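You operate a simulated robot arm through the tools that you are given. There is no shell and no other tool. Be economical: measure what you need, move in short steps, check, and stop when the job is done.

Carry out the task below with a simulated robot arm. There is one attempt and no reset: what you move stays moved.

JOB
Plug the disc player into strip socket two, switch it on and run its tray out.
Fine: the power strip is off while the plug goes in, and on again after.

It is judged by the outcome, as a careful person would: the job done as asked, and still so three seconds after it is handed in. It fails if anything else is knocked over, pushed out of place, dropped, spilled or broken.

ROBOT AND FRAMES
A 6-joint arm with a two-finger parallel gripper, fixed in place. Base frame: the origin is at the foot of the arm, x ahead of it, y to its left, z up. Lengths are in cm, angles in rad, forces in N, time in s.
With the tool pointing down near the work surface it reaches from about 30 to 70 cm from the base axis. Its first joint turns from -2.897 to 2.897 rad. Payload 4.1 kg.
Tool frame: the origin (TCP) lies between the finger pads and is the grasp point; the fingertips stand 2.3 cm ahead of it; z points along the fingers, y is the line along which they close. The gripper opens to 9.4 cm. The fingers are 3.8 cm wide and 1 cm thick; the gripper's body (5.4 by 9.6 cm) begins 3.9 cm behind the TCP.
Orientation is that of the tool frame in the base frame, as [roll, pitch, yaw] about the fixed x, y, z axes, in that order (R = Rz(yaw) Ry(pitch) Rx(roll)). With the fingers straight down and closing along the base's y, the tool's x points along the base's -x, its y along +y and its z along -z.

CONTROLS
- The arm moves only by the tool drive_tool. Its arguments are lists of equal length, an entry for each row: "delta_pos": the shift along the tool's x, y, z in cm, a list of three; "angular": the turn, a rotation vector about the tool's x, y, z in rad, a list of three; "hand": the gripper command, from -1 (shut) to 1 (fully open), values between in proportion. In form: {"delta_pos": [[x, y, z], ...], "angular": [[ax, ay, az], ...], "hand": [hand, ...]}. A call has 1 to 10 rows; each row shifts and turns the commanded pose from where the row before left it, along the tool's axes as they then stand. Each row takes 0.2 s and may step no farther than 5 cm and 0.15 rad from the row before; otherwise, or with a gripper value out of range, the whole call is refused. A pose out of reach is approached as far as the arm can. The call stops where the force on the tool passes 50 N (or 10 N more than at its start, if that is more) or the arm is blocked; 0.2 s more then pass. The fingers move at their own pace (about 4.5 cm/s each) and stop on an object; they squeeze with about 31 N. The grip force told is the motor's: it shows also when the fingers shut on nothing. Time passes only in rows, and 0.2 s behind the last, so rows that do not move let the fingers close. It gives the time, the measured TCP pose, the force on the tool (base axes), the opening and the grip force at its end, in the units of the frame above (readings bear some noise), with the torque about the TCP (base axes, N m) and any sound that the robot's microphone picked up.
- Cameras (640 x 400 px; columns grow to the right, rows downward): "scene" is fixed at [5.88, 64.7, 137.36]; the picture's right is [-0.75, -0.67, 0.00], its down [-0.56, 0.63, -0.54] and it looks along [0.36, -0.40, -0.84] (base axes); focal length 367 px, centre (320, 200). "wrist" rides on the gripper at [8.6, 1.6, -7.4] in the tool frame; the picture's right is [-0.18, 0.98, 0.00], its down [-0.58, -0.11, -0.81] and it looks along [-0.79, -0.15, 0.59] (tool axes); focal length 243 px, centre (320, 200). There is no depth. A picture from a camera that has moved, and an enlarged one, comes with that camera's place and axes in the base frame and with its lens. The place of the scene camera against the robot may be out by one fixed shift of up to 1.8 cm in any direction.
- capture(camera): a new picture of that camera. It takes no simulated time.
- raise_lower(by): slides the trunk up (or, below 0, down) by that many cm; the arm rides with it, the base frame stays. It gives what a move gives, with no picture.
- inspect(camera, box): a new picture of the part [left, top, right, bottom] of that camera's present view, enlarged. It takes no simulated time.
- finish_job(): hands the job in; it is judged then, once.

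Work in short steps. Places have to be worked out from the pictures, the camera data and where the tool is seen: move nearer, look again, correct. Check each grasp and each placing, and mend what went wrong. You have 120 turns and 84 pictures in all, those below and enlarged ones among them. Open the gripper and draw the arm clear of the work before you hand the job in, unless the task says otherwise; then end with one line.

The tools are called after "Emit:" as a command line: name --argument value ..., lists and objects as JSON in quotes. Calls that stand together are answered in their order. drive_tool: Moves the arm, as the interface text tells. Its arguments: {"type":"object","properties":{"delta_pos":{"type":"array","items":{"type":"array","items":{"type":"number"}}},"angular":{"type":"array","items":{"type":"array","items":{"type":"number"}}},"hand":{"type":"array","items":{"type":"number"}}},"required":["delta_pos","angular","hand"]} The other tools are called the same way: raise_lower (by) slides the trunk up or down; capture (camera) takes a picture; inspect (camera, box) takes an enlarged picture of a part of a camera's view; finish_job () hands the job in.

At the start:

```text
time_s: 0.0
tcp_pos: [14.45, 37.5, 97.17]
ee_rot: [3.141, -0.002, 3.141]
ft_force: [0.1, -0.2, -0.3]
ft_torque: [-0.03, 0.02, 0.0]
grip_width: 9.38
finger_force: 0.0
trunk travel left (down, up): [-40.0, 19.0]
```

scene: 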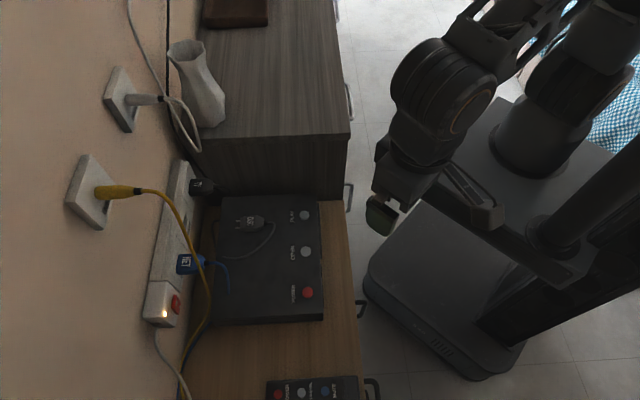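
wrist: 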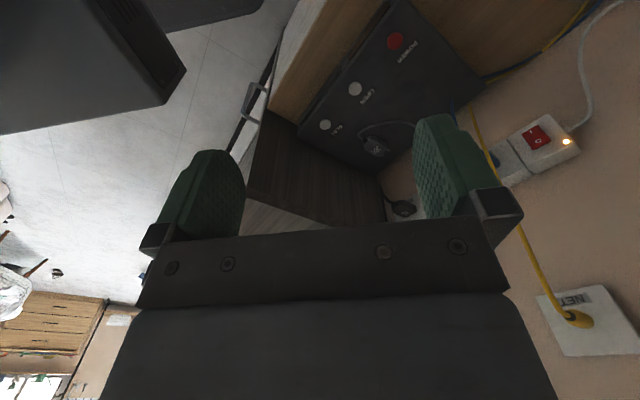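

The scene shows a wall strip with a lit red switch, a loose plug lying on the player, and buttons on the player's top. I enlarge these parts first.

Emit:
inspect --camera "scene" --box '[130, 150, 350, 340]'

Emit:
inspect --camera "scene" --box '[140, 150, 240, 240]'

Emit:
inspect --camera "wrist" --box '[280, 0, 640, 240]'

```text
2.11 times, centred on (240, 245) of scene
camera zoom: at [5.88, 64.7, 137.36], right [-0.75, -0.67, 0.0], down [-0.56, 0.63, -0.54], along [0.36, -0.4, -0.84], focal length 773 px, centre (488, 105)
```

zoom: 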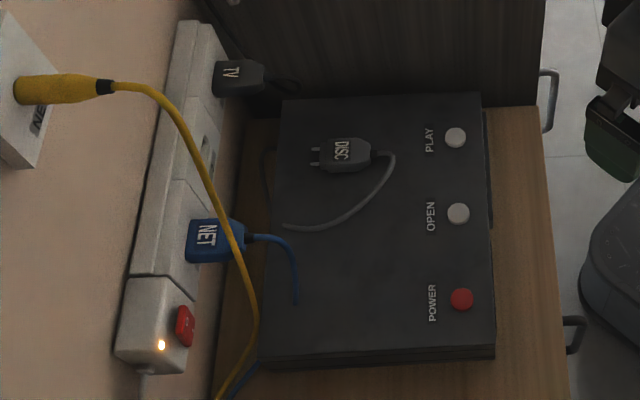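

```text
4.44 times, centred on (190, 195) of scene
camera zoom: at [5.88, 64.7, 137.36], right [-0.75, -0.67, 0.0], down [-0.56, 0.63, -0.54], along [0.36, -0.4, -0.84], focal length 1632 px, centre (898, 222)
```

zoom: 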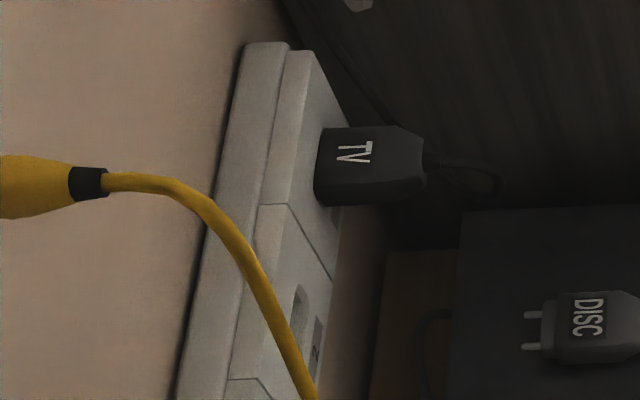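

```text
1.67 times, centred on (460, 120) of wrist
camera zoom: at [5.79, 39.05, 104.51], right [0.18, 0.98, 0.0], down [0.58, -0.11, 0.81], along [0.79, -0.15, -0.59], focal length 404 px, centre (87, 333)
```

zoom: 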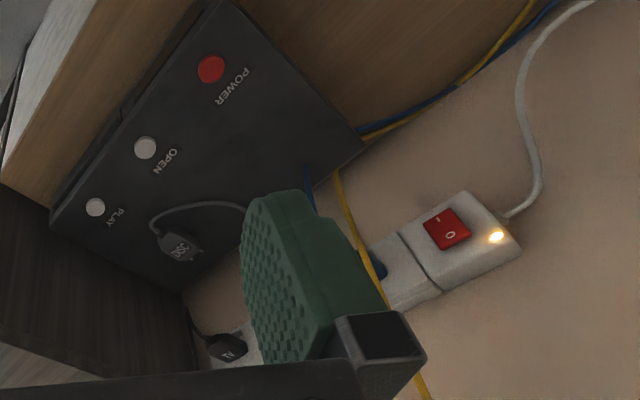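

The buttons lie in a row near (31,41) on the player's top at z≈60, and the strip is on the wall at z≈74, about 73 cm out along the 45° direction. I turn the tool to face the wall squarely and look again.

Emit:
drive_tool --delta_pos '[[0, 0, 0], [0, 0, 0], [0, 0, 0], [0, 0, 0], [0, 0, 0], [0, 0, 0], [0, 0, 0]]' --angular '[[0, 0, -0.131], [0, 0, -0.131], [0, 0, -0.131], [0, 0, -0.131], [0, 0, -0.131], [0, 0, -0.13], [0, 0, 0]]' --hand '[1, 1, 1, 1, 1, 1, 1]'

Emit:
capture --camera "wrist"

```text
time_s: 1.6
tcp_pos: [14.48, 37.57, 97.15]
ee_rot: [-3.141, 0.0, -2.354]
ft_force: [0.8, 0.4, 0.1]
ft_torque: [0.02, 0.04, 0.03]
grip_width: 9.41
finger_force: 0.0
trunk travel left (down, up): [-40.0, 19.0]
```

```text
78 pictures are left
camera wrist: at [7.19, 32.48, 104.5], right [-0.57, 0.82, 0.0], down [0.49, 0.34, 0.81], along [0.66, 0.46, -0.59], focal length 243 px, centre (320, 200)
```

wrist: 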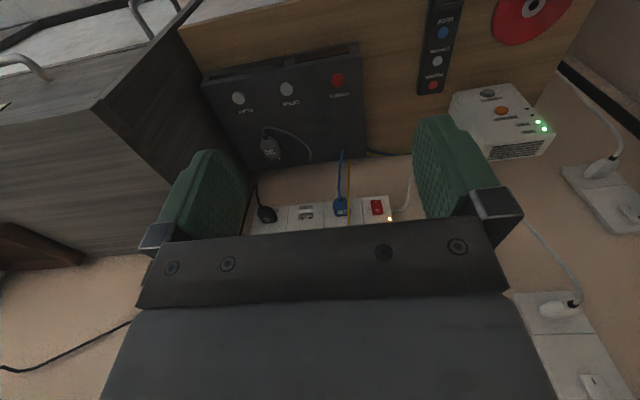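

The view is upside-down but clear between the fingers; I enlarge the strip.

Emit:
inspect --camera "wrist" --box '[220, 110, 430, 240]'

Emit:
inspect --camera "wrist" --box '[200, 40, 400, 170]'

```text
3.05 times, centred on (325, 175) of wrist
camera zoom: at [7.19, 32.48, 104.5], right [-0.57, 0.82, 0.0], down [0.49, 0.34, 0.81], along [0.66, 0.46, -0.59], focal length 739 px, centre (305, 276)
```

zoom: 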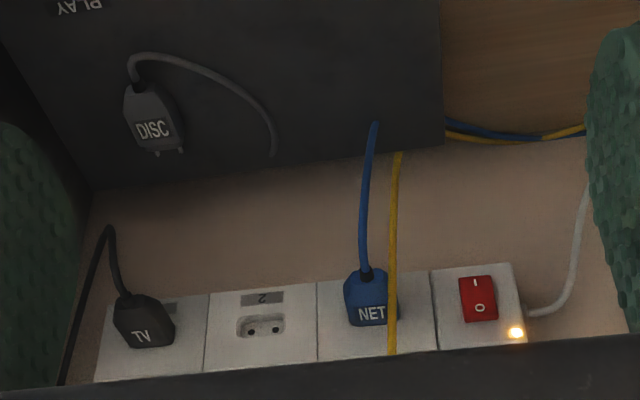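

```text
3.08 times, centred on (300, 105) of wrist
camera zoom: at [7.19, 32.48, 104.5], right [-0.57, 0.82, 0.0], down [0.49, 0.34, 0.81], along [0.66, 0.46, -0.59], focal length 746 px, centre (382, 492)
```

zoom: 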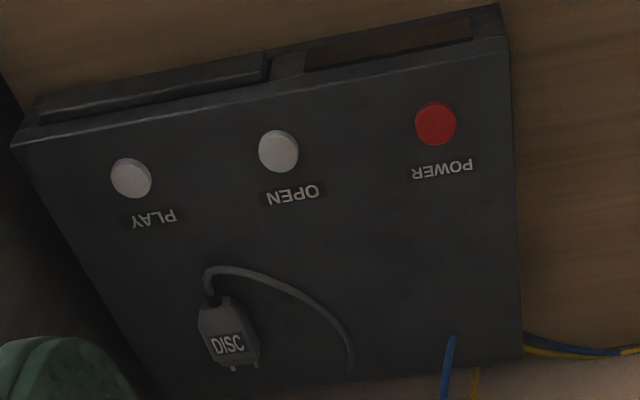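

Socket 2 is free, its two holes side by side at about n=74, w=6, z=74.5 (n = toward the wall, w = along the wall toward the switch). The rocker is at w≈22, its "O" on the upper half. I shut the fingers, tilt the tool 45° toward the wall and go near the rocker.

Emit:
drive_tool --delta_pos '[[0, 0, 0], [0, 0, 0], [0, 0, 0], [0, 0, 0], [0, 0, 0], [0, 0, 0], [0, 0, 0]]' --angular '[[0, -0.131, 0], [0, -0.131, 0], [0, -0.131, 0], [0, -0.131, 0], [0, -0.131, 0], [0, -0.13, 0], [0, 0, 0]]' --hand '[-1, -1, -1, -1, -1, -1, -1]'

Emit:
drive_tool --delta_pos '[[-0.1, 0.79, 3.9], [-0.1, 0.79, 3.9], [-0.1, 0.79, 3.9], [-0.1, 0.79, 3.9], [-0.1, 0.79, 3.9], [-0.1, 0.79, 3.9], [-0.1, 0.79, 3.9], [0, 0, 0]]' --angular '[[0, 0, 0], [0, 0, 0], [0, 0, 0], [0, 0, 0], [0, 0, 0], [0, 0, 0], [0, 0, 0], [0, 0, 0]]' --hand '[-1, -1, -1, -1, -1, -1, -1, -1]'

Emit:
capture --camera "wrist"

Emit:
capture --camera "scene"

```text
time_s: 3.2
tcp_pos: [14.41, 37.49, 97.1]
ee_rot: [3.141, 0.786, -2.357]
ft_force: [-0.1, 0.0, -0.1]
ft_torque: [-0.02, -0.01, 0.02]
grip_width: 0.0
finger_force: 31.5
trunk travel left (down, up): [-40.0, 19.0]
```

```text
time_s: 5.0
tcp_pos: [24.52, 55.35, 78.3]
ee_rot: [-3.141, 0.784, -2.356]
ft_force: [0.2, 0.2, -0.3]
ft_torque: [-0.02, -0.01, -0.01]
grip_width: 0.0
finger_force: 30.6
trunk travel left (down, up): [-40.0, 19.0]
```

```text
75 pictures are left
camera wrist: at [15.37, 48.39, 77.34], right [-0.6, 0.79, 0.13], down [-0.04, -0.19, 0.98], along [0.8, 0.59, 0.14], focal length 243 px, centre (320, 200)
```

wrist: 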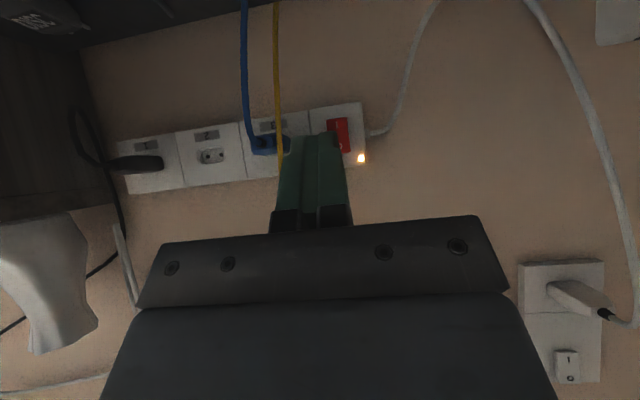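

```text
74 pictures are left
```

scene: 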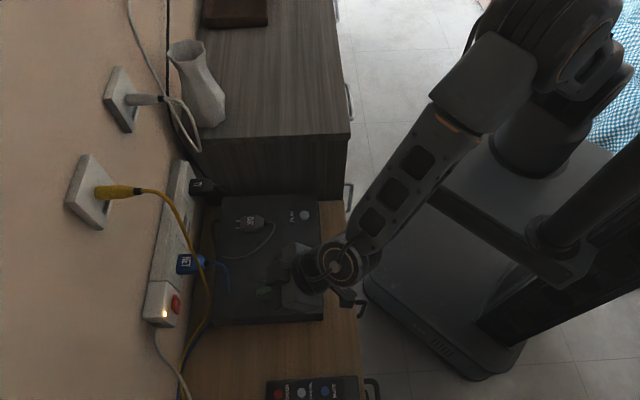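

The two wrist views agree: rocker at n≈73.7, w≈22.1, z≈74.2; socket 2 at n≈74.2, w≈5.9, z≈74.4. To keep the hand off the yellow cable (w≈16.7) I yaw the tool 0.3 rad and move to 3 cm before the rocker's upper half.

Emit:
drive_tool --delta_pos '[[0, 0, 0], [0, 0, 0], [-1.78, 1.25, 3.0], [-1.78, 1.25, 3.0], [-1.78, 1.25, 3.0], [0, 0, 0]]' --angular '[[0.106, 0, 0.106], [0.106, 0, 0.106], [0, 0, 0], [0, 0, 0], [0, 0, 0], [0, 0, 0]]' --hand '[-1, -1, -1, -1, -1, -1]'

Emit:
capture --camera "wrist"

Emit:
inspect --camera "scene" --box '[130, 200, 290, 350]'

```text
time_s: 6.4
tcp_pos: [31.89, 63.47, 75.62]
ee_rot: [-3.138, 0.786, -2.656]
ft_force: [-0.4, -0.6, -0.2]
ft_torque: [-0.01, -0.02, -0.03]
grip_width: 0.01
finger_force: 30.6
trunk travel left (down, up): [-40.0, 19.0]
```

```text
73 pictures are left
camera wrist: at [21.01, 59.48, 74.71], right [-0.34, 0.93, 0.13], down [-0.09, -0.17, 0.98], along [0.93, 0.33, 0.14], focal length 243 px, centre (320, 200)
```

wrist: 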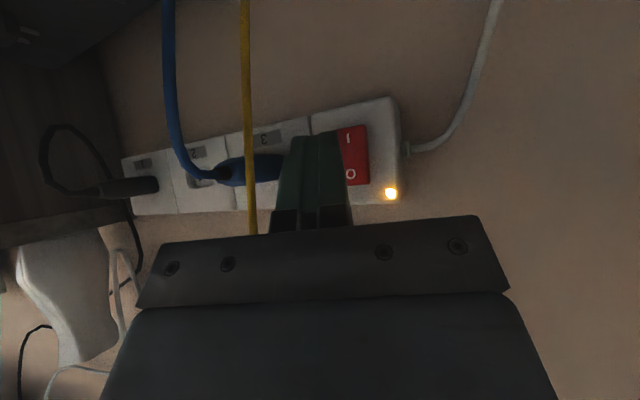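

```text
2.67 times, centred on (210, 275) of scene
camera zoom: at [5.88, 64.7, 137.36], right [-0.75, -0.67, 0.0], down [-0.56, 0.63, -0.54], along [0.36, -0.4, -0.84], focal length 979 px, centre (613, 0)
```

zoom: 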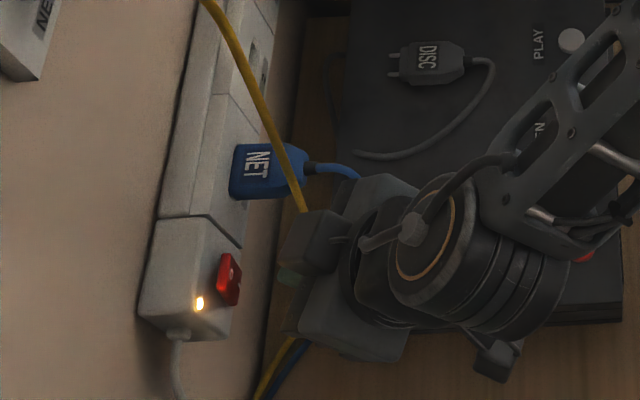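

The tip lies about 3 cm before the rocker's upper "O" half and the cable (n≈69.7, w≈16) stays clear of the hand. I advance straight toward the wall slowly.

Emit:
drive_tool --delta_pos '[[-0.78, 0.5, 0.78], [-0.78, 0.5, 0.78], [-0.2, 0.09, 0.2], [-0.2, 0.09, 0.2], [-0.2, 0.09, 0.2], [0, 0, 0]]' --angular '[[0, 0, 0], [0, 0, 0], [0, 0, 0], [0, 0, 0], [0, 0, 0], [0, 0, 0]]' --hand '[-1, -1, -1, -1, -1, -1]'

Emit:
capture --camera "wrist"

```text
time_s: 7.7
tcp_pos: [33.49, 65.71, 75.74]
ee_rot: [-3.133, 0.783, -2.654]
ft_force: [-19.6, -28.7, 15.5]
ft_torque: [0.22, -0.26, -0.2]
grip_width: 0.0
finger_force: 30.9
trunk travel left (down, up): [-40.0, 19.0]
stopped in row 6: the force on the tool passed its limit at 52 N (the readings are from after the stop); the commanded pose is now the measured one
```

```text
71 pictures are left
camera wrist: at [22.6, 61.72, 74.87], right [-0.34, 0.93, 0.12], down [-0.09, -0.16, 0.98], along [0.94, 0.32, 0.14], focal length 243 px, centre (320, 200)
```

wrist: 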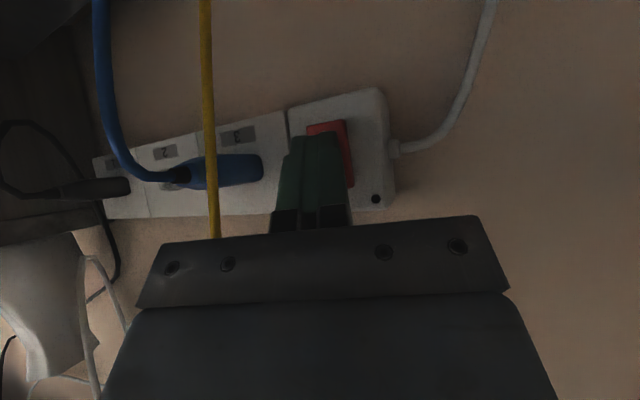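

The lamp went out: the strip is off. I back away, straighten to a 0.3 rad tilt, rise and move over toward the plug with the gripper opening.

Emit:
drive_tool --delta_pos '[[1.7, -0.74, -1.7], [1.7, -0.74, -1.7], [1.7, -0.74, -1.7], [1.7, -0.74, -1.7], [0, 0, 0], [0, 0, 0], [0, 0, 0]]' --angular '[[0, 0, 0], [0, 0, 0], [0, 0, 0], [0, 0, 0], [-0.106, 0, -0.106], [-0.106, 0, -0.106], [0, 0, 0]]' --hand '[-1, -1, -1, -1, -1, -1, -1]'

Emit:
drive_tool --delta_pos '[[0, 0, 0], [0, 0, 0], [0, 0, 0], [0, 0, 0], [-1.0, -2.4, -3.2], [-1.0, -4.0, -2.5], [0, -4.6, 0], [0, -4.6, 0], [0, -4.6, 0], [0, -3.5, 0]]' --angular '[[0, 0.121, 0], [0, 0.121, 0], [0, 0.121, 0], [0, 0.121, 0], [0, 0, 0], [0, 0, 0], [0, 0, 0], [0, 0, 0], [0, 0, 0], [0, 0, 0]]' --hand '[-1, -1, -1, -1, 0, 0.4, 0.4, 0.4, 0.4, 0.4]'

Emit:
capture --camera "wrist"

Emit:
capture --camera "scene"

```text
time_s: 9.3
tcp_pos: [26.5, 58.84, 75.59]
ee_rot: [-3.136, 0.776, -2.355]
ft_force: [-0.5, 0.8, 0.5]
ft_torque: [0.02, 0.0, -0.03]
grip_width: 0.01
finger_force: 31.4
trunk travel left (down, up): [-40.0, 19.0]
```

```text
time_s: 11.5
tcp_pos: [43.34, 42.18, 81.6]
ee_rot: [-3.139, 0.293, -2.358]
ft_force: [0.7, -0.4, 0.2]
ft_torque: [0.01, -0.01, -0.01]
grip_width: 6.59
finger_force: 0.0
trunk travel left (down, up): [-40.0, 19.0]
```

```text
70 pictures are left
camera wrist: at [34.85, 35.83, 86.17], right [-0.57, 0.82, 0.05], down [0.3, 0.15, 0.94], along [0.77, 0.55, -0.34], focal length 243 px, centre (320, 200)
```

wrist: 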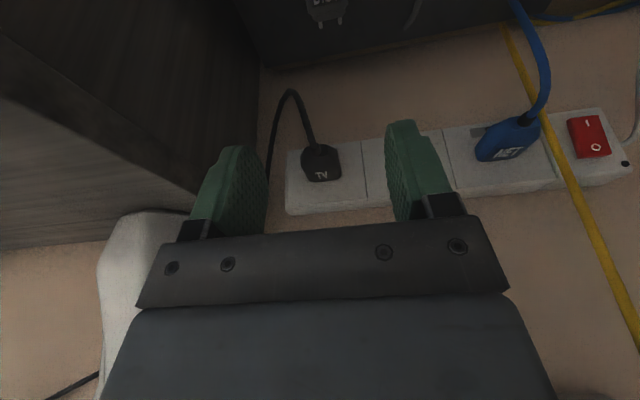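

```text
69 pictures are left
```

scene: 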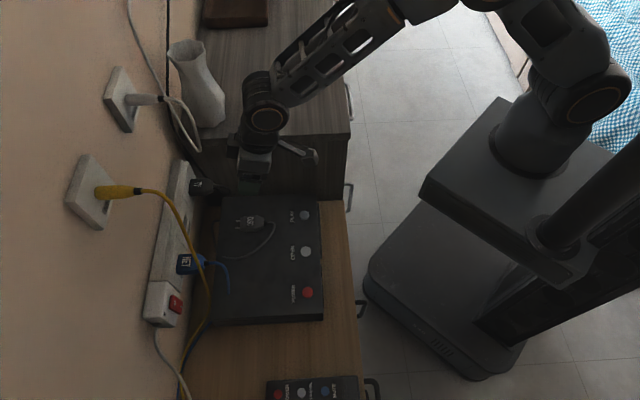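

The rocker shows O pressed. I lower 11 cm beside the cabinet, staying short of the plug, to see the plug between the fingers and check the forearm's clearance.

Emit:
drive_tool --delta_pos '[[1.06, 0, 3.5], [1.06, 0, 3.5], [1.06, 0, 3.5], [0, 0, 0]]' --angular '[[0, 0, 0], [0, 0, 0], [0, 0, 0], [0, 0, 0]]' --hand '[0.4, 0.4, 0.4, 0.4]'

Emit:
capture --camera "wrist"

Emit:
capture --camera "scene"

```text
time_s: 12.5
tcp_pos: [43.45, 41.97, 70.6]
ee_rot: [-3.138, 0.295, -2.358]
ft_force: [0.4, 0.2, -0.1]
ft_torque: [-0.03, 0.01, -0.01]
grip_width: 6.57
finger_force: 0.0
trunk travel left (down, up): [-40.0, 19.0]
```

```text
68 pictures are left
camera wrist: at [34.9, 35.7, 75.14], right [-0.57, 0.82, 0.05], down [0.3, 0.15, 0.94], along [0.77, 0.55, -0.34], focal length 243 px, centre (320, 200)
```

wrist: 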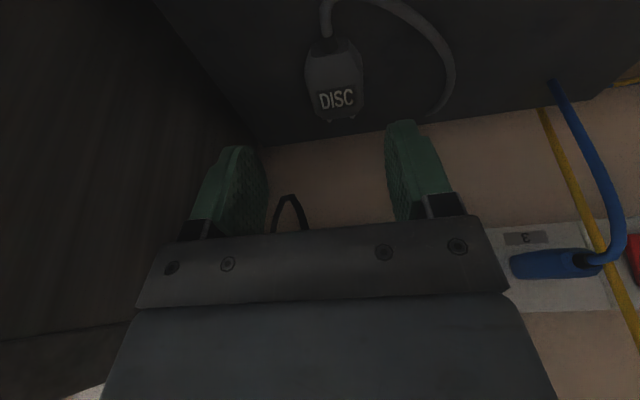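

```text
67 pictures are left
```

scene: 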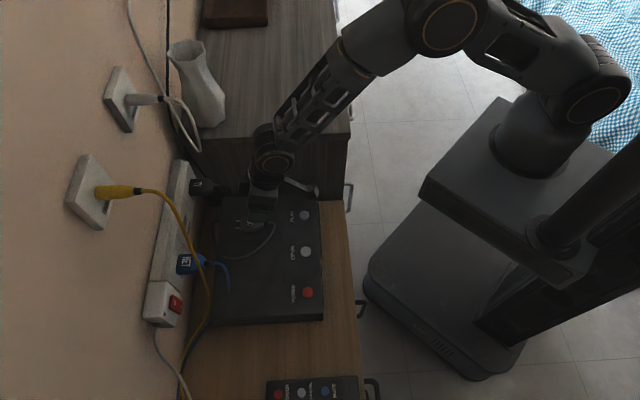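

The forearm stays clear of the cabinet (plan position w≈0, cabinet side w≈-9.5). The plug body spans about n 60.5–65.7, w≈-0.1, top z≈63; I centre over it and go 4 cm lower for another look.

Emit:
drive_tool --delta_pos '[[-2.49, 0.95, 0.75], [0.58, 0, 1.91], [0.58, 0, 1.91], [0, 0, 0]]' --angular '[[0, 0, 0], [0, 0, 0], [0, 0, 0], [0, 0, 0]]' --hand '[0.4, 0.4, 0.4, 0.4]'

Emit:
capture --camera "wrist"

Emit:
inspect --camera "scene" --box '[190, 130, 350, 260]'

```text
time_s: 13.5
tcp_pos: [44.7, 44.65, 66.67]
ee_rot: [-3.139, 0.294, -2.358]
ft_force: [0.4, 1.2, 0.0]
ft_torque: [-0.03, 0.0, -0.03]
grip_width: 6.57
finger_force: 0.0
trunk travel left (down, up): [-40.0, 19.0]
```

```text
66 pictures are left
camera wrist: at [36.14, 38.29, 71.16], right [-0.57, 0.82, 0.05], down [0.3, 0.15, 0.94], along [0.77, 0.55, -0.34], focal length 243 px, centre (320, 200)
```

wrist: 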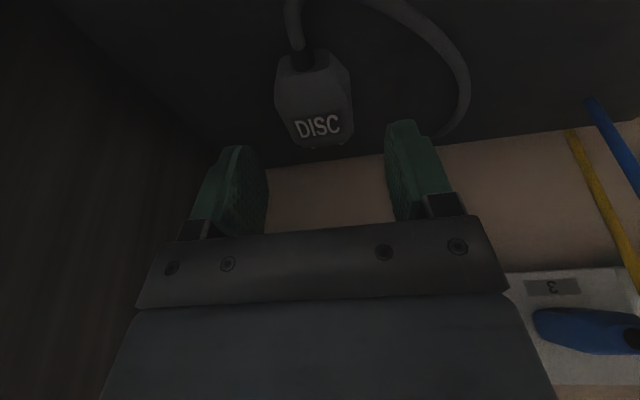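

```text
3.08 times, centred on (270, 195) of scene
camera zoom: at [5.88, 64.7, 137.36], right [-0.75, -0.67, 0.0], down [-0.56, 0.63, -0.54], along [0.36, -0.4, -0.84], focal length 1130 px, centre (474, 215)
```

zoom: 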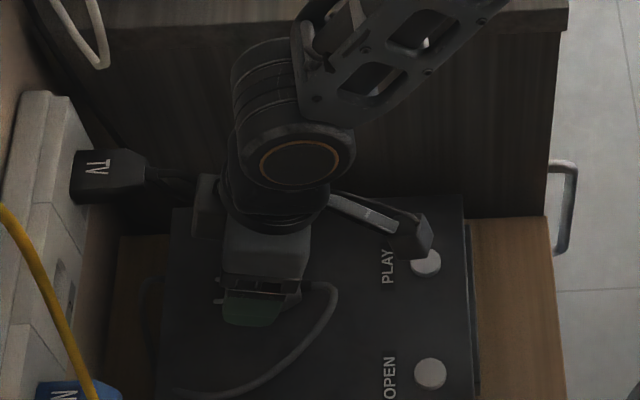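

The label resolves to n≈63.6, w≈-0.25, top z≈63.0. I descend 3 cm gently around the plug.

Emit:
drive_tool --delta_pos '[[0.29, -0.2, 0.96], [0.29, 0, 0.96], [0.2, 0, 0.66], [0, 0, 0]]' --angular '[[0, 0, 0], [0, 0, 0], [0, 0, 0], [0, 0, 0]]' --hand '[0.4, 0.4, 0.4, 0.4]'

Emit:
capture --camera "wrist"

Emit:
inspect --camera "scene" --box '[190, 160, 310, 260]'

```text
time_s: 14.5
tcp_pos: [44.77, 44.47, 64.03]
ee_rot: [-3.138, 0.295, -2.358]
ft_force: [-0.2, -1.7, 5.7]
ft_torque: [0.05, 0.2, 0.08]
grip_width: 6.56
finger_force: 0.1
trunk travel left (down, up): [-40.0, 19.0]
```

```text
64 pictures are left
camera wrist: at [36.27, 38.15, 68.56], right [-0.57, 0.82, 0.05], down [0.3, 0.15, 0.94], along [0.77, 0.55, -0.34], focal length 243 px, centre (320, 200)
```

wrist: 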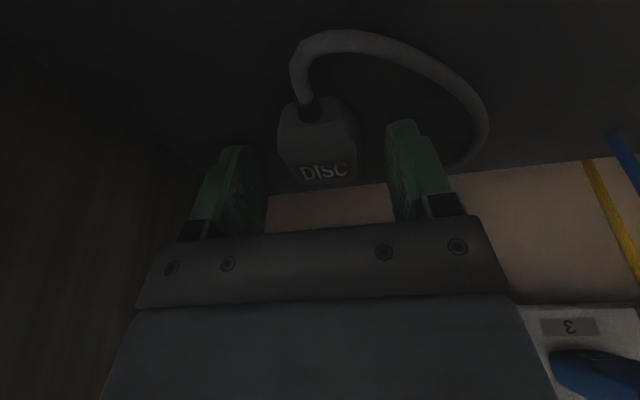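

```text
4.00 times, centred on (250, 210) of scene
camera zoom: at [5.88, 64.7, 137.36], right [-0.75, -0.67, 0.0], down [-0.56, 0.63, -0.54], along [0.36, -0.4, -0.84], focal length 1469 px, centre (600, 160)
```

zoom: 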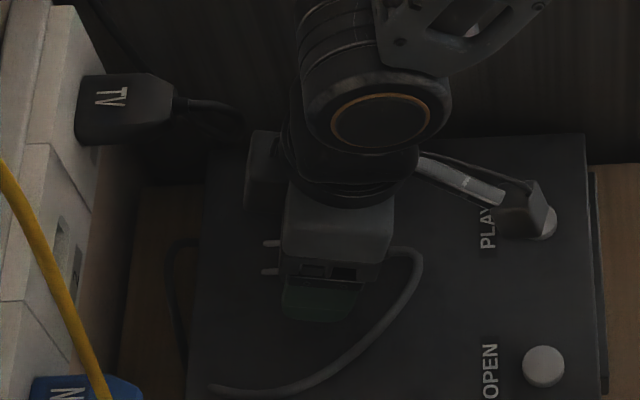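

Light 5.7 N contact: the tips rest on the player's top (z≈61.3). I rise 0.15 cm and close on the plug.

Emit:
drive_tool --delta_pos '[[-0.04, 0, -0.15], [0, 0, 0], [0, 0, 0], [0, 0, 0], [0, 0, 0], [0, 0, 0]]' --angular '[[0, 0, 0], [0, 0, 0], [0, 0, 0], [0, 0, 0], [0, 0, 0], [0, 0, 0]]' --hand '[0.4, 0, -0.5, -1, -1, -1]'

Emit:
capture --camera "wrist"

```text
time_s: 15.9
tcp_pos: [44.87, 44.57, 64.23]
ee_rot: [-3.137, 0.295, -2.359]
ft_force: [-0.4, 0.1, 1.0]
ft_torque: [0.01, 0.0, -0.01]
grip_width: 3.58
finger_force: 31.4
trunk travel left (down, up): [-40.0, 19.0]
```

```text
62 pictures are left
camera wrist: at [36.28, 38.16, 68.68], right [-0.57, 0.82, 0.05], down [0.3, 0.15, 0.94], along [0.77, 0.55, -0.34], focal length 243 px, centre (320, 200)
```

wrist: 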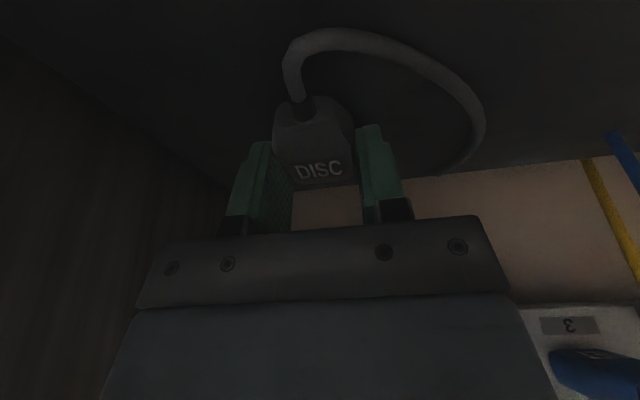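

Gripped at 3.58 cm width. I lift straight up about 12 cm and shift along the wall toward socket 2.

Emit:
drive_tool --delta_pos '[[-0.9, 0, -2.95], [-0.9, 0, -2.95], [-0.9, 0, -2.95], [-0.9, 0, -2.95], [0.4, 2.0, -0.1], [0.4, 2.0, -0.1], [0.4, 2.1, -0.1], [0, 0, 0]]' --angular '[[0, 0, 0], [0, 0, 0], [0, 0, 0], [0, 0, 0], [0, 0, 0], [0, 0, 0], [0, 0, 0], [0, 0, 0]]' --hand '[-1, -1, -1, -1, -1, -1, -1, -1]'

Emit:
capture --camera "wrist"

Emit:
inspect --camera "scene" --box '[150, 150, 270, 250]'

```text
time_s: 17.7
tcp_pos: [39.61, 47.98, 76.33]
ee_rot: [-3.137, 0.294, -2.358]
ft_force: [-0.6, 0.8, -0.3]
ft_torque: [0.01, 0.0, 0.0]
grip_width: 3.61
finger_force: 31.3
trunk travel left (down, up): [-40.0, 19.0]
```

```text
61 pictures are left
camera wrist: at [31.03, 41.72, 80.98], right [-0.57, 0.82, 0.05], down [0.3, 0.15, 0.94], along [0.77, 0.55, -0.34], focal length 243 px, centre (320, 200)
```

wrist: 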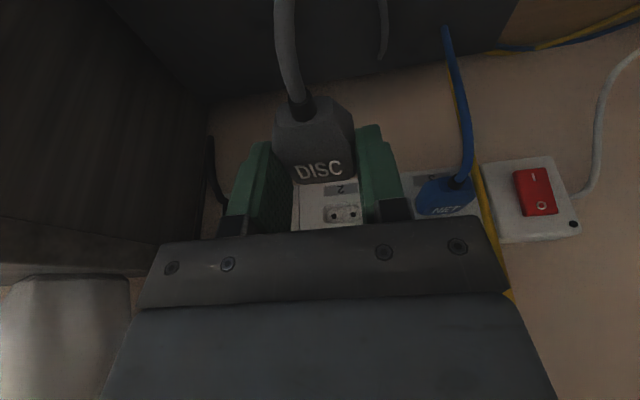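

```text
4.00 times, centred on (210, 200) of scene
camera zoom: at [5.88, 64.7, 137.36], right [-0.75, -0.67, 0.0], down [-0.56, 0.63, -0.54], along [0.36, -0.4, -0.84], focal length 1469 px, centre (760, 200)
```

zoom: 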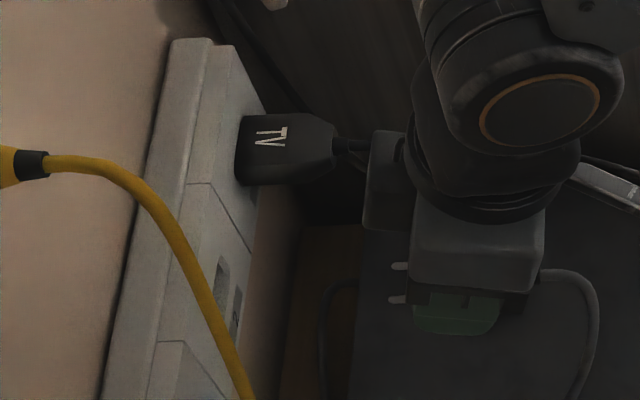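

The plug is firmly held, prongs toward the wall and nearly level with socket 2 (socket at n≈74.2, w≈5.85, z≈74.4). I advance 6.5 cm to just short of it and compare in both cameras.

Emit:
drive_tool --delta_pos '[[-2.09, 0, 0.58], [-2.09, 0, 0.58], [-2.09, 0, 0.58], [0, 0, 0]]' --angular '[[0, 0, 0], [0, 0, 0], [0, 0, 0], [0, 0, 0]]' --hand '[-1, -1, -1, -1]'

Emit:
inspect --camera "wrist" --box '[220, 80, 440, 230]'

Emit:
inspect --camera "scene" --box '[160, 170, 250, 245]'

```text
time_s: 18.7
tcp_pos: [44.22, 52.67, 76.53]
ee_rot: [-3.138, 0.293, -2.358]
ft_force: [-0.6, 0.3, -0.6]
ft_torque: [0.01, -0.04, -0.01]
grip_width: 3.6
finger_force: 30.9
trunk travel left (down, up): [-40.0, 19.0]
```

```text
2.67 times, centred on (330, 155) of wrist
camera zoom: at [35.64, 46.29, 81.05], right [-0.57, 0.82, 0.05], down [0.3, 0.15, 0.94], along [0.77, 0.55, -0.34], focal length 647 px, centre (293, 320)
```

zoom: 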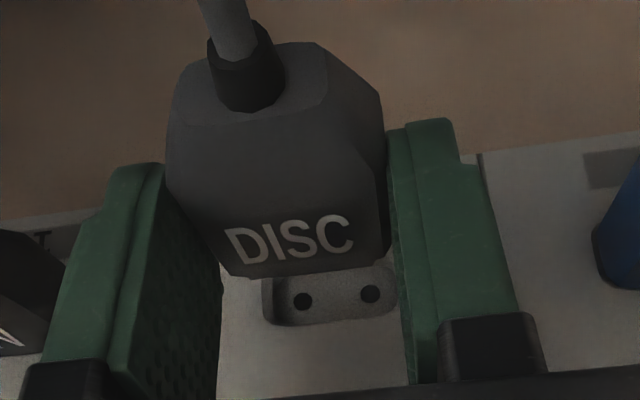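

```text
5.33 times, centred on (205, 208) of scene
camera zoom: at [5.88, 64.7, 137.36], right [-0.75, -0.67, 0.0], down [-0.56, 0.63, -0.54], along [0.36, -0.4, -0.84], focal length 1958 px, centre (933, 160)
```

zoom: 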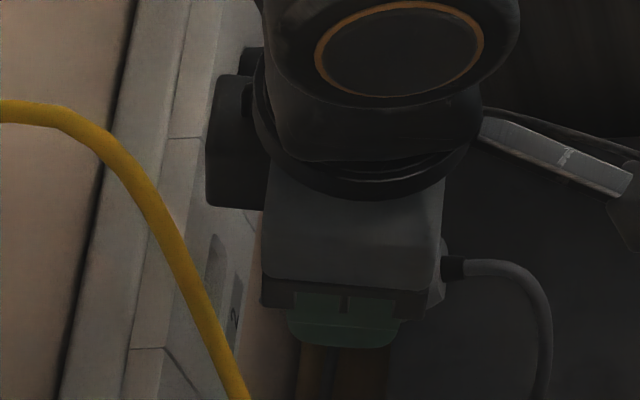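

Laterally the plug matches the holes within ~0.1 cm, but the prong height isn't measurable here. I back off 4 cm and zoom in hard with the scene camera to compare prongs and holes.

Emit:
drive_tool --delta_pos '[[1.91, 0.03, -0.58], [1.91, 0.03, -0.58], [0, 0, 0]]' --angular '[[0, 0, 0], [0, 0, 0], [0, 0, 0]]' --hand '[-1, -1, -1]'

Emit:
inspect --camera "scene" --box '[190, 196, 254, 236]'

Emit:
inspect --camera "wrist" --box '[240, 80, 420, 230]'

```text
time_s: 19.5
tcp_pos: [41.27, 49.79, 76.56]
ee_rot: [-3.138, 0.293, -2.358]
ft_force: [0.8, 0.0, -0.8]
ft_torque: [-0.01, 0.01, 0.01]
grip_width: 3.59
finger_force: 30.7
trunk travel left (down, up): [-40.0, 19.0]
```

```text
10.00 times, centred on (222, 216) of scene
camera zoom: at [5.88, 64.7, 137.36], right [-0.75, -0.67, 0.0], down [-0.56, 0.63, -0.54], along [0.36, -0.4, -0.84], focal length 3672 px, centre (1300, 40)
```

zoom: 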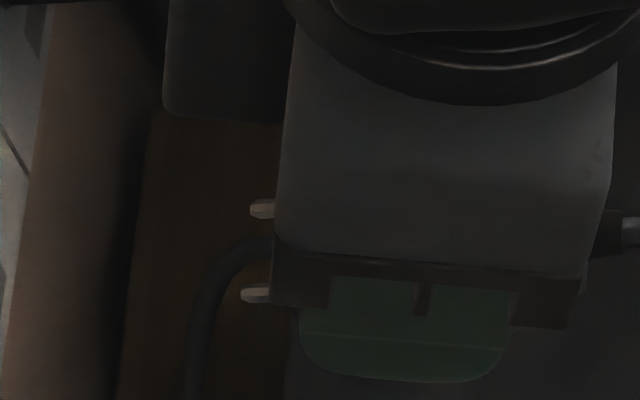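

```text
2.67 times, centred on (330, 155) of wrist
camera zoom: at [32.77, 43.49, 81.14], right [-0.57, 0.82, 0.05], down [0.3, 0.15, 0.94], along [0.77, 0.55, -0.34], focal length 647 px, centre (293, 320)
```

zoom: 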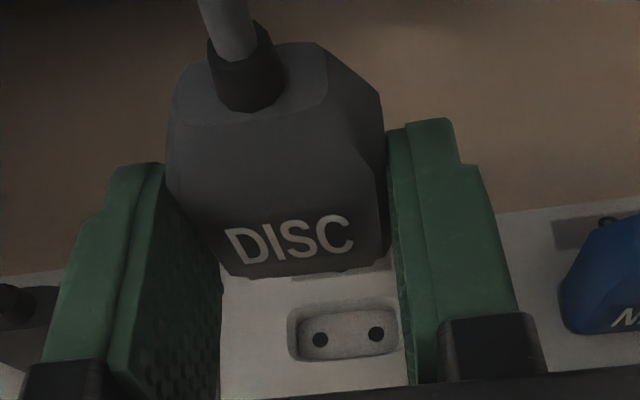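

Prong tips are visible now; I zoom the scene camera on socket 2 to get its holes in the same frame.

Emit:
inspect --camera "scene" --box '[164, 204, 212, 234]'

```text
13.33 times, centred on (188, 219) of scene
camera zoom: at [5.88, 64.7, 137.36], right [-0.75, -0.67, 0.0], down [-0.56, 0.63, -0.54], along [0.36, -0.4, -0.84], focal length 4896 px, centre (2080, -53)
```

zoom: 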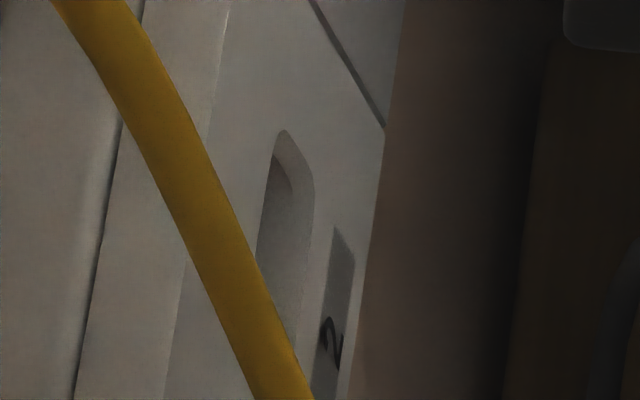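

Scene and wrist geometry put the prongs within a few mm of the holes' height. I move up to the recess and push in small steps, feeling for contact.

Emit:
drive_tool --delta_pos '[[-2.2, 0.05, 0.67], [-2.2, 0.05, 0.67], [-0.24, 0, 0.072], [-0.24, 0, 0.072], [-0.24, 0, 0.072], [-0.24, 0, 0.072], [0, 0, 0]]' --angular '[[0, 0, 0], [0, 0, 0], [0, 0, 0], [0, 0, 0], [0, 0, 0], [0, 0, 0], [0, 0, 0]]' --hand '[-1, -1, -1, -1, -1, -1, -1]'

```text
time_s: 21.1
tcp_pos: [45.27, 53.84, 76.62]
ee_rot: [-3.136, 0.293, -2.359]
ft_force: [-0.1, -0.1, 0.1]
ft_torque: [-0.02, 0.03, 0.0]
grip_width: 3.61
finger_force: 31.2
trunk travel left (down, up): [-40.0, 19.0]
```

No contact yet at n=70.1. A look now shows how the plug front sits against the recess.

Emit:
inspect --camera "wrist" --box '[240, 80, 420, 230]'

Emit:
inspect --camera "scene" --box '[164, 190, 228, 230]'

```text
2.67 times, centred on (330, 155) of wrist
camera zoom: at [36.72, 47.54, 81.05], right [-0.57, 0.82, 0.05], down [0.3, 0.15, 0.94], along [0.77, 0.55, -0.34], focal length 647 px, centre (293, 320)
```

zoom: 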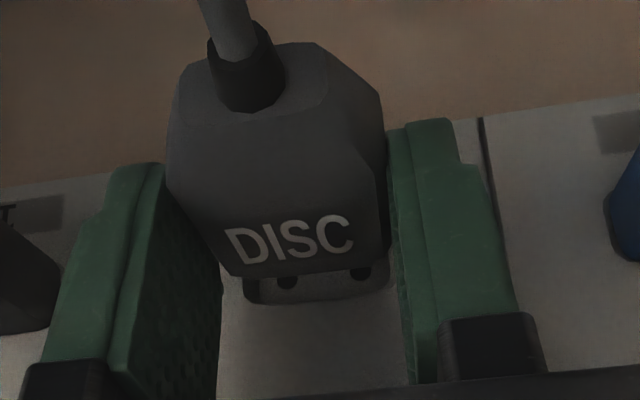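

```text
10.00 times, centred on (196, 210) of scene
camera zoom: at [5.88, 64.7, 137.36], right [-0.75, -0.67, 0.0], down [-0.56, 0.63, -0.54], along [0.36, -0.4, -0.84], focal length 3672 px, centre (1560, 100)
```

zoom: 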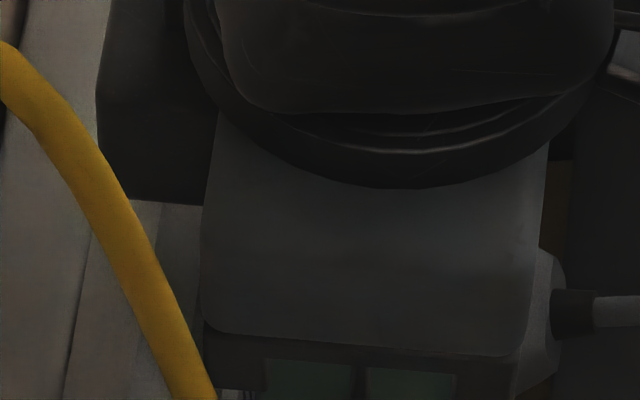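

Laterally aligned to ~0.02 cm; the hole line seems about 0.2–0.3 cm above the prongs. I raise 0.25 cm and advance in small steps until I feel contact.

Emit:
drive_tool --delta_pos '[[-0.07, 0, -0.24], [-0.14, 0, 0.043], [-0.14, 0, 0.043], [-0.14, 0, 0.043], [0, 0, 0]]' --angular '[[0, 0, 0], [0, 0, 0], [0, 0, 0], [0, 0, 0], [0, 0, 0]]' --hand '[-1, -1, -1, -1, -1]'

```text
time_s: 22.3
tcp_pos: [45.57, 54.17, 76.81]
ee_rot: [-3.138, 0.294, -2.358]
ft_force: [0.8, 0.2, -0.9]
ft_torque: [0.02, 0.02, 0.02]
grip_width: 3.61
finger_force: 31.1
trunk travel left (down, up): [-40.0, 19.0]
```

No contact at n=70.5; I continue in 0.15 cm steps.

Emit:
drive_tool --delta_pos '[[-0.14, 0, 0.043], [-0.14, 0, 0.043], [-0.14, 0, 0.043], [0, 0, 0]]' --angular '[[0, 0, 0], [0, 0, 0], [0, 0, 0], [0, 0, 0]]' --hand '[-1, -1, -1, -1]'

```text
time_s: 23.3
tcp_pos: [45.97, 54.51, 76.77]
ee_rot: [-3.138, 0.293, -2.357]
ft_force: [0.2, 0.5, -0.4]
ft_torque: [-0.01, 0.0, 0.0]
grip_width: 3.6
finger_force: 30.7
trunk travel left (down, up): [-40.0, 19.0]
```

Still free at n=71.05; another look before going on.

Emit:
inspect --camera "wrist" --box '[260, 110, 400, 210]'

```text
4.00 times, centred on (330, 160) of wrist
camera zoom: at [37.33, 48.16, 81.32], right [-0.57, 0.82, 0.05], down [0.3, 0.15, 0.94], along [0.77, 0.55, -0.34], focal length 970 px, centre (280, 360)
```

zoom: 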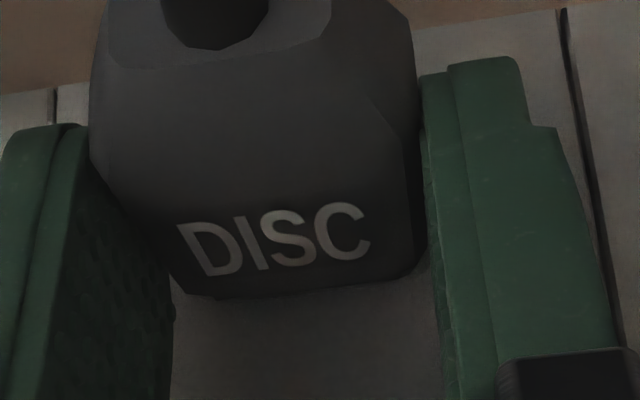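

The plug now covers the recess. I keep pushing gently in 0.15 cm steps.

Emit:
drive_tool --delta_pos '[[-0.14, 0, 0.043], [-0.14, 0, 0.043], [-0.14, 0, 0.043], [0, 0, 0]]' --angular '[[0, 0, 0], [0, 0, 0], [0, 0, 0], [0, 0, 0]]' --hand '[-1, -1, -1, -1]'

```text
time_s: 24.3
tcp_pos: [46.21, 54.81, 76.8]
ee_rot: [-3.137, 0.293, -2.357]
ft_force: [0.8, -0.6, -1.3]
ft_torque: [0.01, 0.01, -0.01]
grip_width: 3.63
finger_force: 30.9
trunk travel left (down, up): [-40.0, 19.0]
```

Emit:
drive_tool --delta_pos '[[-0.14, 0, 0.043], [-0.14, 0, 0.043], [-0.14, 0, 0.043], [0, 0, 0]]' --angular '[[0, 0, 0], [0, 0, 0], [0, 0, 0], [0, 0, 0]]' --hand '[-1, -1, -1, -1]'

Emit:
inspect --camera "scene" --box '[150, 170, 260, 250]'

```text
time_s: 25.3
tcp_pos: [46.28, 54.86, 76.66]
ee_rot: [-3.136, 0.289, -2.355]
ft_force: [-21.1, -23.6, -1.0]
ft_torque: [-0.25, 0.56, 0.53]
grip_width: 3.61
finger_force: 30.7
trunk travel left (down, up): [-40.0, 19.0]
```

```text
5.00 times, centred on (205, 210) of scene
camera zoom: at [5.88, 64.7, 137.36], right [-0.75, -0.67, 0.0], down [-0.56, 0.63, -0.54], along [0.36, -0.4, -0.84], focal length 1836 px, centre (895, 150)
```

zoom: 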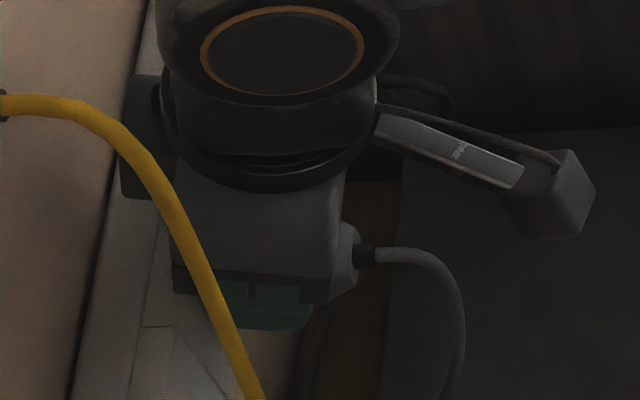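

Firm contact (~31 N) at n=71.5, at plug/fingertip height and off to the +w side, possibly a finger on the strip's face. The prongs seem partly in; I ease back a little and test by a small sideways move whether the holes hold them.

Emit:
drive_tool --delta_pos '[[0.29, 0, -0.087], [0, 0, 0]]' --angular '[[0, 0, 0], [0, 0, 0]]' --hand '[-1, -1]'

Emit:
drive_tool --delta_pos '[[0, 0.12, 0], [0, 0.12, 0], [0, 0, 0]]' --angular '[[0, 0, 0], [0, 0, 0], [0, 0, 0]]' --hand '[-1, -1, -1]'

```text
time_s: 25.9
tcp_pos: [46.3, 54.89, 76.71]
ee_rot: [-3.137, 0.293, -2.357]
ft_force: [-8.7, -7.2, -10.9]
ft_torque: [-0.3, 0.27, 0.16]
grip_width: 3.61
finger_force: 31.4
trunk travel left (down, up): [-40.0, 19.0]
```

```text
time_s: 26.7
tcp_pos: [46.1, 54.97, 76.8]
ee_rot: [-3.137, 0.295, -2.358]
ft_force: [-3.6, -11.6, -11.1]
ft_torque: [-0.31, 0.22, -0.16]
grip_width: 3.62
finger_force: 31.4
trunk travel left (down, up): [-40.0, 19.0]
```

Forces remain after easing, so something holds the plug. I move back to centre, ease off another 0.3 cm and read.

Emit:
drive_tool --delta_pos '[[0, -0.22, 0], [0.29, 0, -0.087], [0, 0, 0]]' --angular '[[0, 0, 0], [0, 0, 0], [0, 0, 0]]' --hand '[-1, -1, -1]'

Emit:
drive_tool --delta_pos '[[0, -0.12, 0], [0, -0.12, 0], [0, 0, 0]]' --angular '[[0, 0, 0], [0, 0, 0], [0, 0, 0]]' --hand '[-1, -1, -1]'

Emit:
drive_tool --delta_pos '[[0, 0.24, 0], [0.07, 0, 0.24], [0, 0, 0]]' --angular '[[0, 0, 0], [0, 0, 0], [0, 0, 0]]' --hand '[-1, -1, -1]'

```text
time_s: 27.5
tcp_pos: [46.18, 54.76, 76.98]
ee_rot: [-3.139, 0.296, -2.357]
ft_force: [1.6, -0.4, -0.4]
ft_torque: [0.02, 0.0, 0.01]
grip_width: 3.61
finger_force: 31.0
trunk travel left (down, up): [-40.0, 19.0]
```

```text
time_s: 28.3
tcp_pos: [46.28, 54.49, 76.81]
ee_rot: [-3.138, 0.293, -2.357]
ft_force: [-0.2, -0.5, -1.6]
ft_torque: [0.03, 0.03, 0.0]
grip_width: 3.61
finger_force: 31.5
trunk travel left (down, up): [-40.0, 19.0]
```

```text
time_s: 29.1
tcp_pos: [46.05, 54.7, 76.51]
ee_rot: [-3.138, 0.294, -2.358]
ft_force: [0.3, 0.8, -0.6]
ft_torque: [0.02, -0.04, 0.01]
grip_width: 3.62
finger_force: 30.7
trunk travel left (down, up): [-40.0, 19.0]
```

Sideways motion is free here, so the prongs are not in the holes — the tips touched the recess floor. I probe the recess: first upward in small steps.

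Emit:
drive_tool --delta_pos '[[-0.1, -0.08, 0.03], [-0.0436, 0, -0.1435], [-0.0436, 0, -0.1435], [-0.0436, 0, -0.1435], [-0.0436, 0, -0.1435], [0, 0, 0]]' --angular '[[0, 0, 0], [0, 0, 0], [0, 0, 0], [0, 0, 0], [0, 0, 0], [0, 0, 0]]' --hand '[-1, -1, -1, -1, -1, -1]'

Emit:
drive_tool --delta_pos '[[-0.0436, 0, -0.1435], [-0.0436, 0, -0.1435], [0, 0, 0]]' --angular '[[0, 0, 0], [0, 0, 0], [0, 0, 0]]' --hand '[-1, -1, -1]'

```text
time_s: 30.5
tcp_pos: [46.15, 54.73, 77.12]
ee_rot: [-3.137, 0.293, -2.359]
ft_force: [-0.5, 0.2, -1.5]
ft_torque: [-0.01, -0.01, 0.01]
grip_width: 3.59
finger_force: 30.9
trunk travel left (down, up): [-40.0, 19.0]
```

```text
time_s: 31.3
tcp_pos: [46.14, 54.76, 77.41]
ee_rot: [-3.135, 0.293, -2.358]
ft_force: [0.5, 0.4, 0.0]
ft_torque: [0.01, 0.02, -0.03]
grip_width: 3.61
finger_force: 31.2
trunk travel left (down, up): [-40.0, 19.0]
```

No wall met even 0.7 cm higher, so the tips are perhaps not inside the recess. I look from both cameras.

Emit:
inspect --camera "wrist" --box '[240, 80, 420, 230]'

Emit:
inspect --camera "scene" --box '[164, 190, 244, 240]'

```text
2.67 times, centred on (330, 155) of wrist
camera zoom: at [37.61, 48.37, 81.97], right [-0.57, 0.82, 0.05], down [0.3, 0.15, 0.94], along [0.77, 0.55, -0.34], focal length 647 px, centre (293, 320)
```

zoom: 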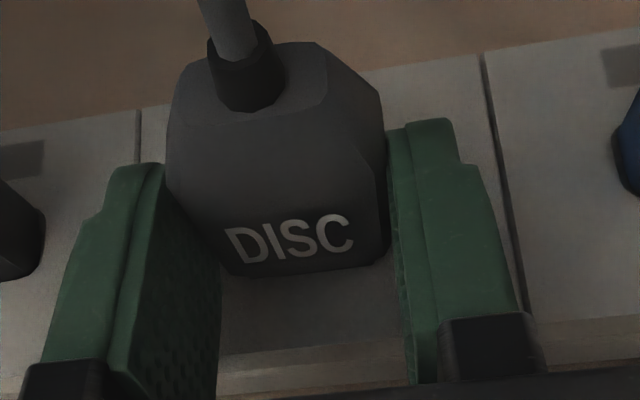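

```text
8.00 times, centred on (204, 215) of scene
camera zoom: at [5.88, 64.7, 137.36], right [-0.75, -0.67, 0.0], down [-0.56, 0.63, -0.54], along [0.36, -0.4, -0.84], focal length 2938 px, centre (1248, 80)
```

zoom: 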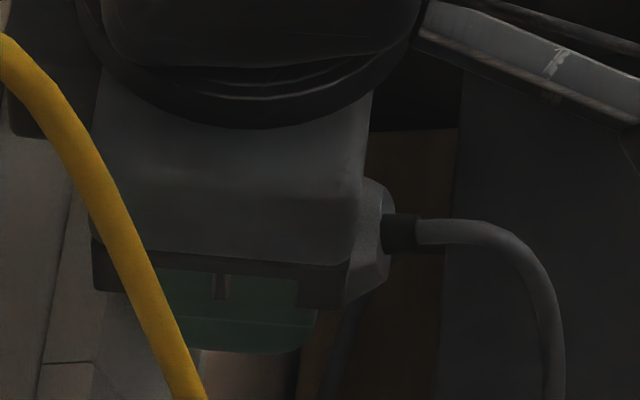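

Both views suggest the plug's nose must enter the recess (3.7 cm wide) and that it caught on the rim. I do a sliding search: press lightly and slide downward in small steps, watching for the plug to drop in deeper.

Emit:
drive_tool --delta_pos '[[0.087, 0, 0.287], [-0.2, 0, 0.06], [-0.17, 0, 0.05], [0, 0, 0]]' --angular '[[0, 0, 0], [0, 0, 0], [0, 0, 0], [0, 0, 0]]' --hand '[-1, -1, -1, -1]'

Emit:
drive_tool --delta_pos '[[0.029, 0, 0.096], [0.029, 0, 0.096], [0, 0, 0]]' --angular '[[0, 0, 0], [0, 0, 0], [0, 0, 0]]' --hand '[-1, -1, -1]'

Emit:
drive_tool --delta_pos '[[0.029, 0, 0.096], [0.029, 0, 0.096], [0, 0, 0]]' --angular '[[0, 0, 0], [0, 0, 0], [0, 0, 0]]' --hand '[-1, -1, -1]'

```text
time_s: 32.3
tcp_pos: [46.24, 54.81, 77.09]
ee_rot: [-3.136, 0.289, -2.357]
ft_force: [-17.3, -18.6, 0.4]
ft_torque: [-0.28, 0.21, -0.09]
grip_width: 3.59
finger_force: 30.9
trunk travel left (down, up): [-40.0, 19.0]
```

```text
time_s: 33.1
tcp_pos: [46.28, 54.87, 77.08]
ee_rot: [-3.136, 0.291, -2.357]
ft_force: [-22.3, -22.0, 3.8]
ft_torque: [-0.24, 0.19, -0.04]
grip_width: 3.59
finger_force: 30.7
trunk travel left (down, up): [-40.0, 19.0]
```

```text
time_s: 33.9
tcp_pos: [46.32, 54.83, 76.95]
ee_rot: [-3.136, 0.295, -2.357]
ft_force: [-21.6, -19.8, 9.0]
ft_torque: [-0.04, 0.09, -0.02]
grip_width: 3.61
finger_force: 31.1
trunk travel left (down, up): [-40.0, 19.0]
```

Contact is now centred (no yaw torque), at n≈71.5. I continue sliding downward.

Emit:
drive_tool --delta_pos '[[0.029, 0, 0.096], [0.029, 0, 0.096], [0, 0, 0]]' --angular '[[0, 0, 0], [0, 0, 0], [0, 0, 0]]' --hand '[-1, -1, -1]'

Emit:
drive_tool --delta_pos '[[0.029, 0, 0.096], [0.029, 0, 0.096], [0, 0, 0]]' --angular '[[0, 0, 0], [0, 0, 0], [0, 0, 0]]' --hand '[-1, -1, -1]'

Emit:
drive_tool --delta_pos '[[0.029, 0, 0.096], [0.029, 0, 0.096], [0, 0, 0]]' --angular '[[0, 0, 0], [0, 0, 0], [0, 0, 0]]' --hand '[-1, -1, -1]'

```text
time_s: 34.7
tcp_pos: [46.3, 54.83, 76.86]
ee_rot: [-3.136, 0.295, -2.357]
ft_force: [-19.0, -19.1, 11.9]
ft_torque: [0.02, 0.19, 0.53]
grip_width: 3.62
finger_force: 31.4
trunk travel left (down, up): [-40.0, 19.0]
```

```text
time_s: 35.5
tcp_pos: [46.3, 54.74, 76.5]
ee_rot: [-3.137, 0.297, -2.358]
ft_force: [-17.5, -16.1, 12.1]
ft_torque: [0.08, 0.3, 0.54]
grip_width: 3.62
finger_force: 31.0
trunk travel left (down, up): [-40.0, 19.0]
```

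```text
time_s: 36.3
tcp_pos: [46.27, 54.91, 76.32]
ee_rot: [-3.137, 0.295, -2.357]
ft_force: [-15.6, -14.2, 10.7]
ft_torque: [0.13, 0.19, 0.47]
grip_width: 3.59
finger_force: 30.9
trunk travel left (down, up): [-40.0, 19.0]
```

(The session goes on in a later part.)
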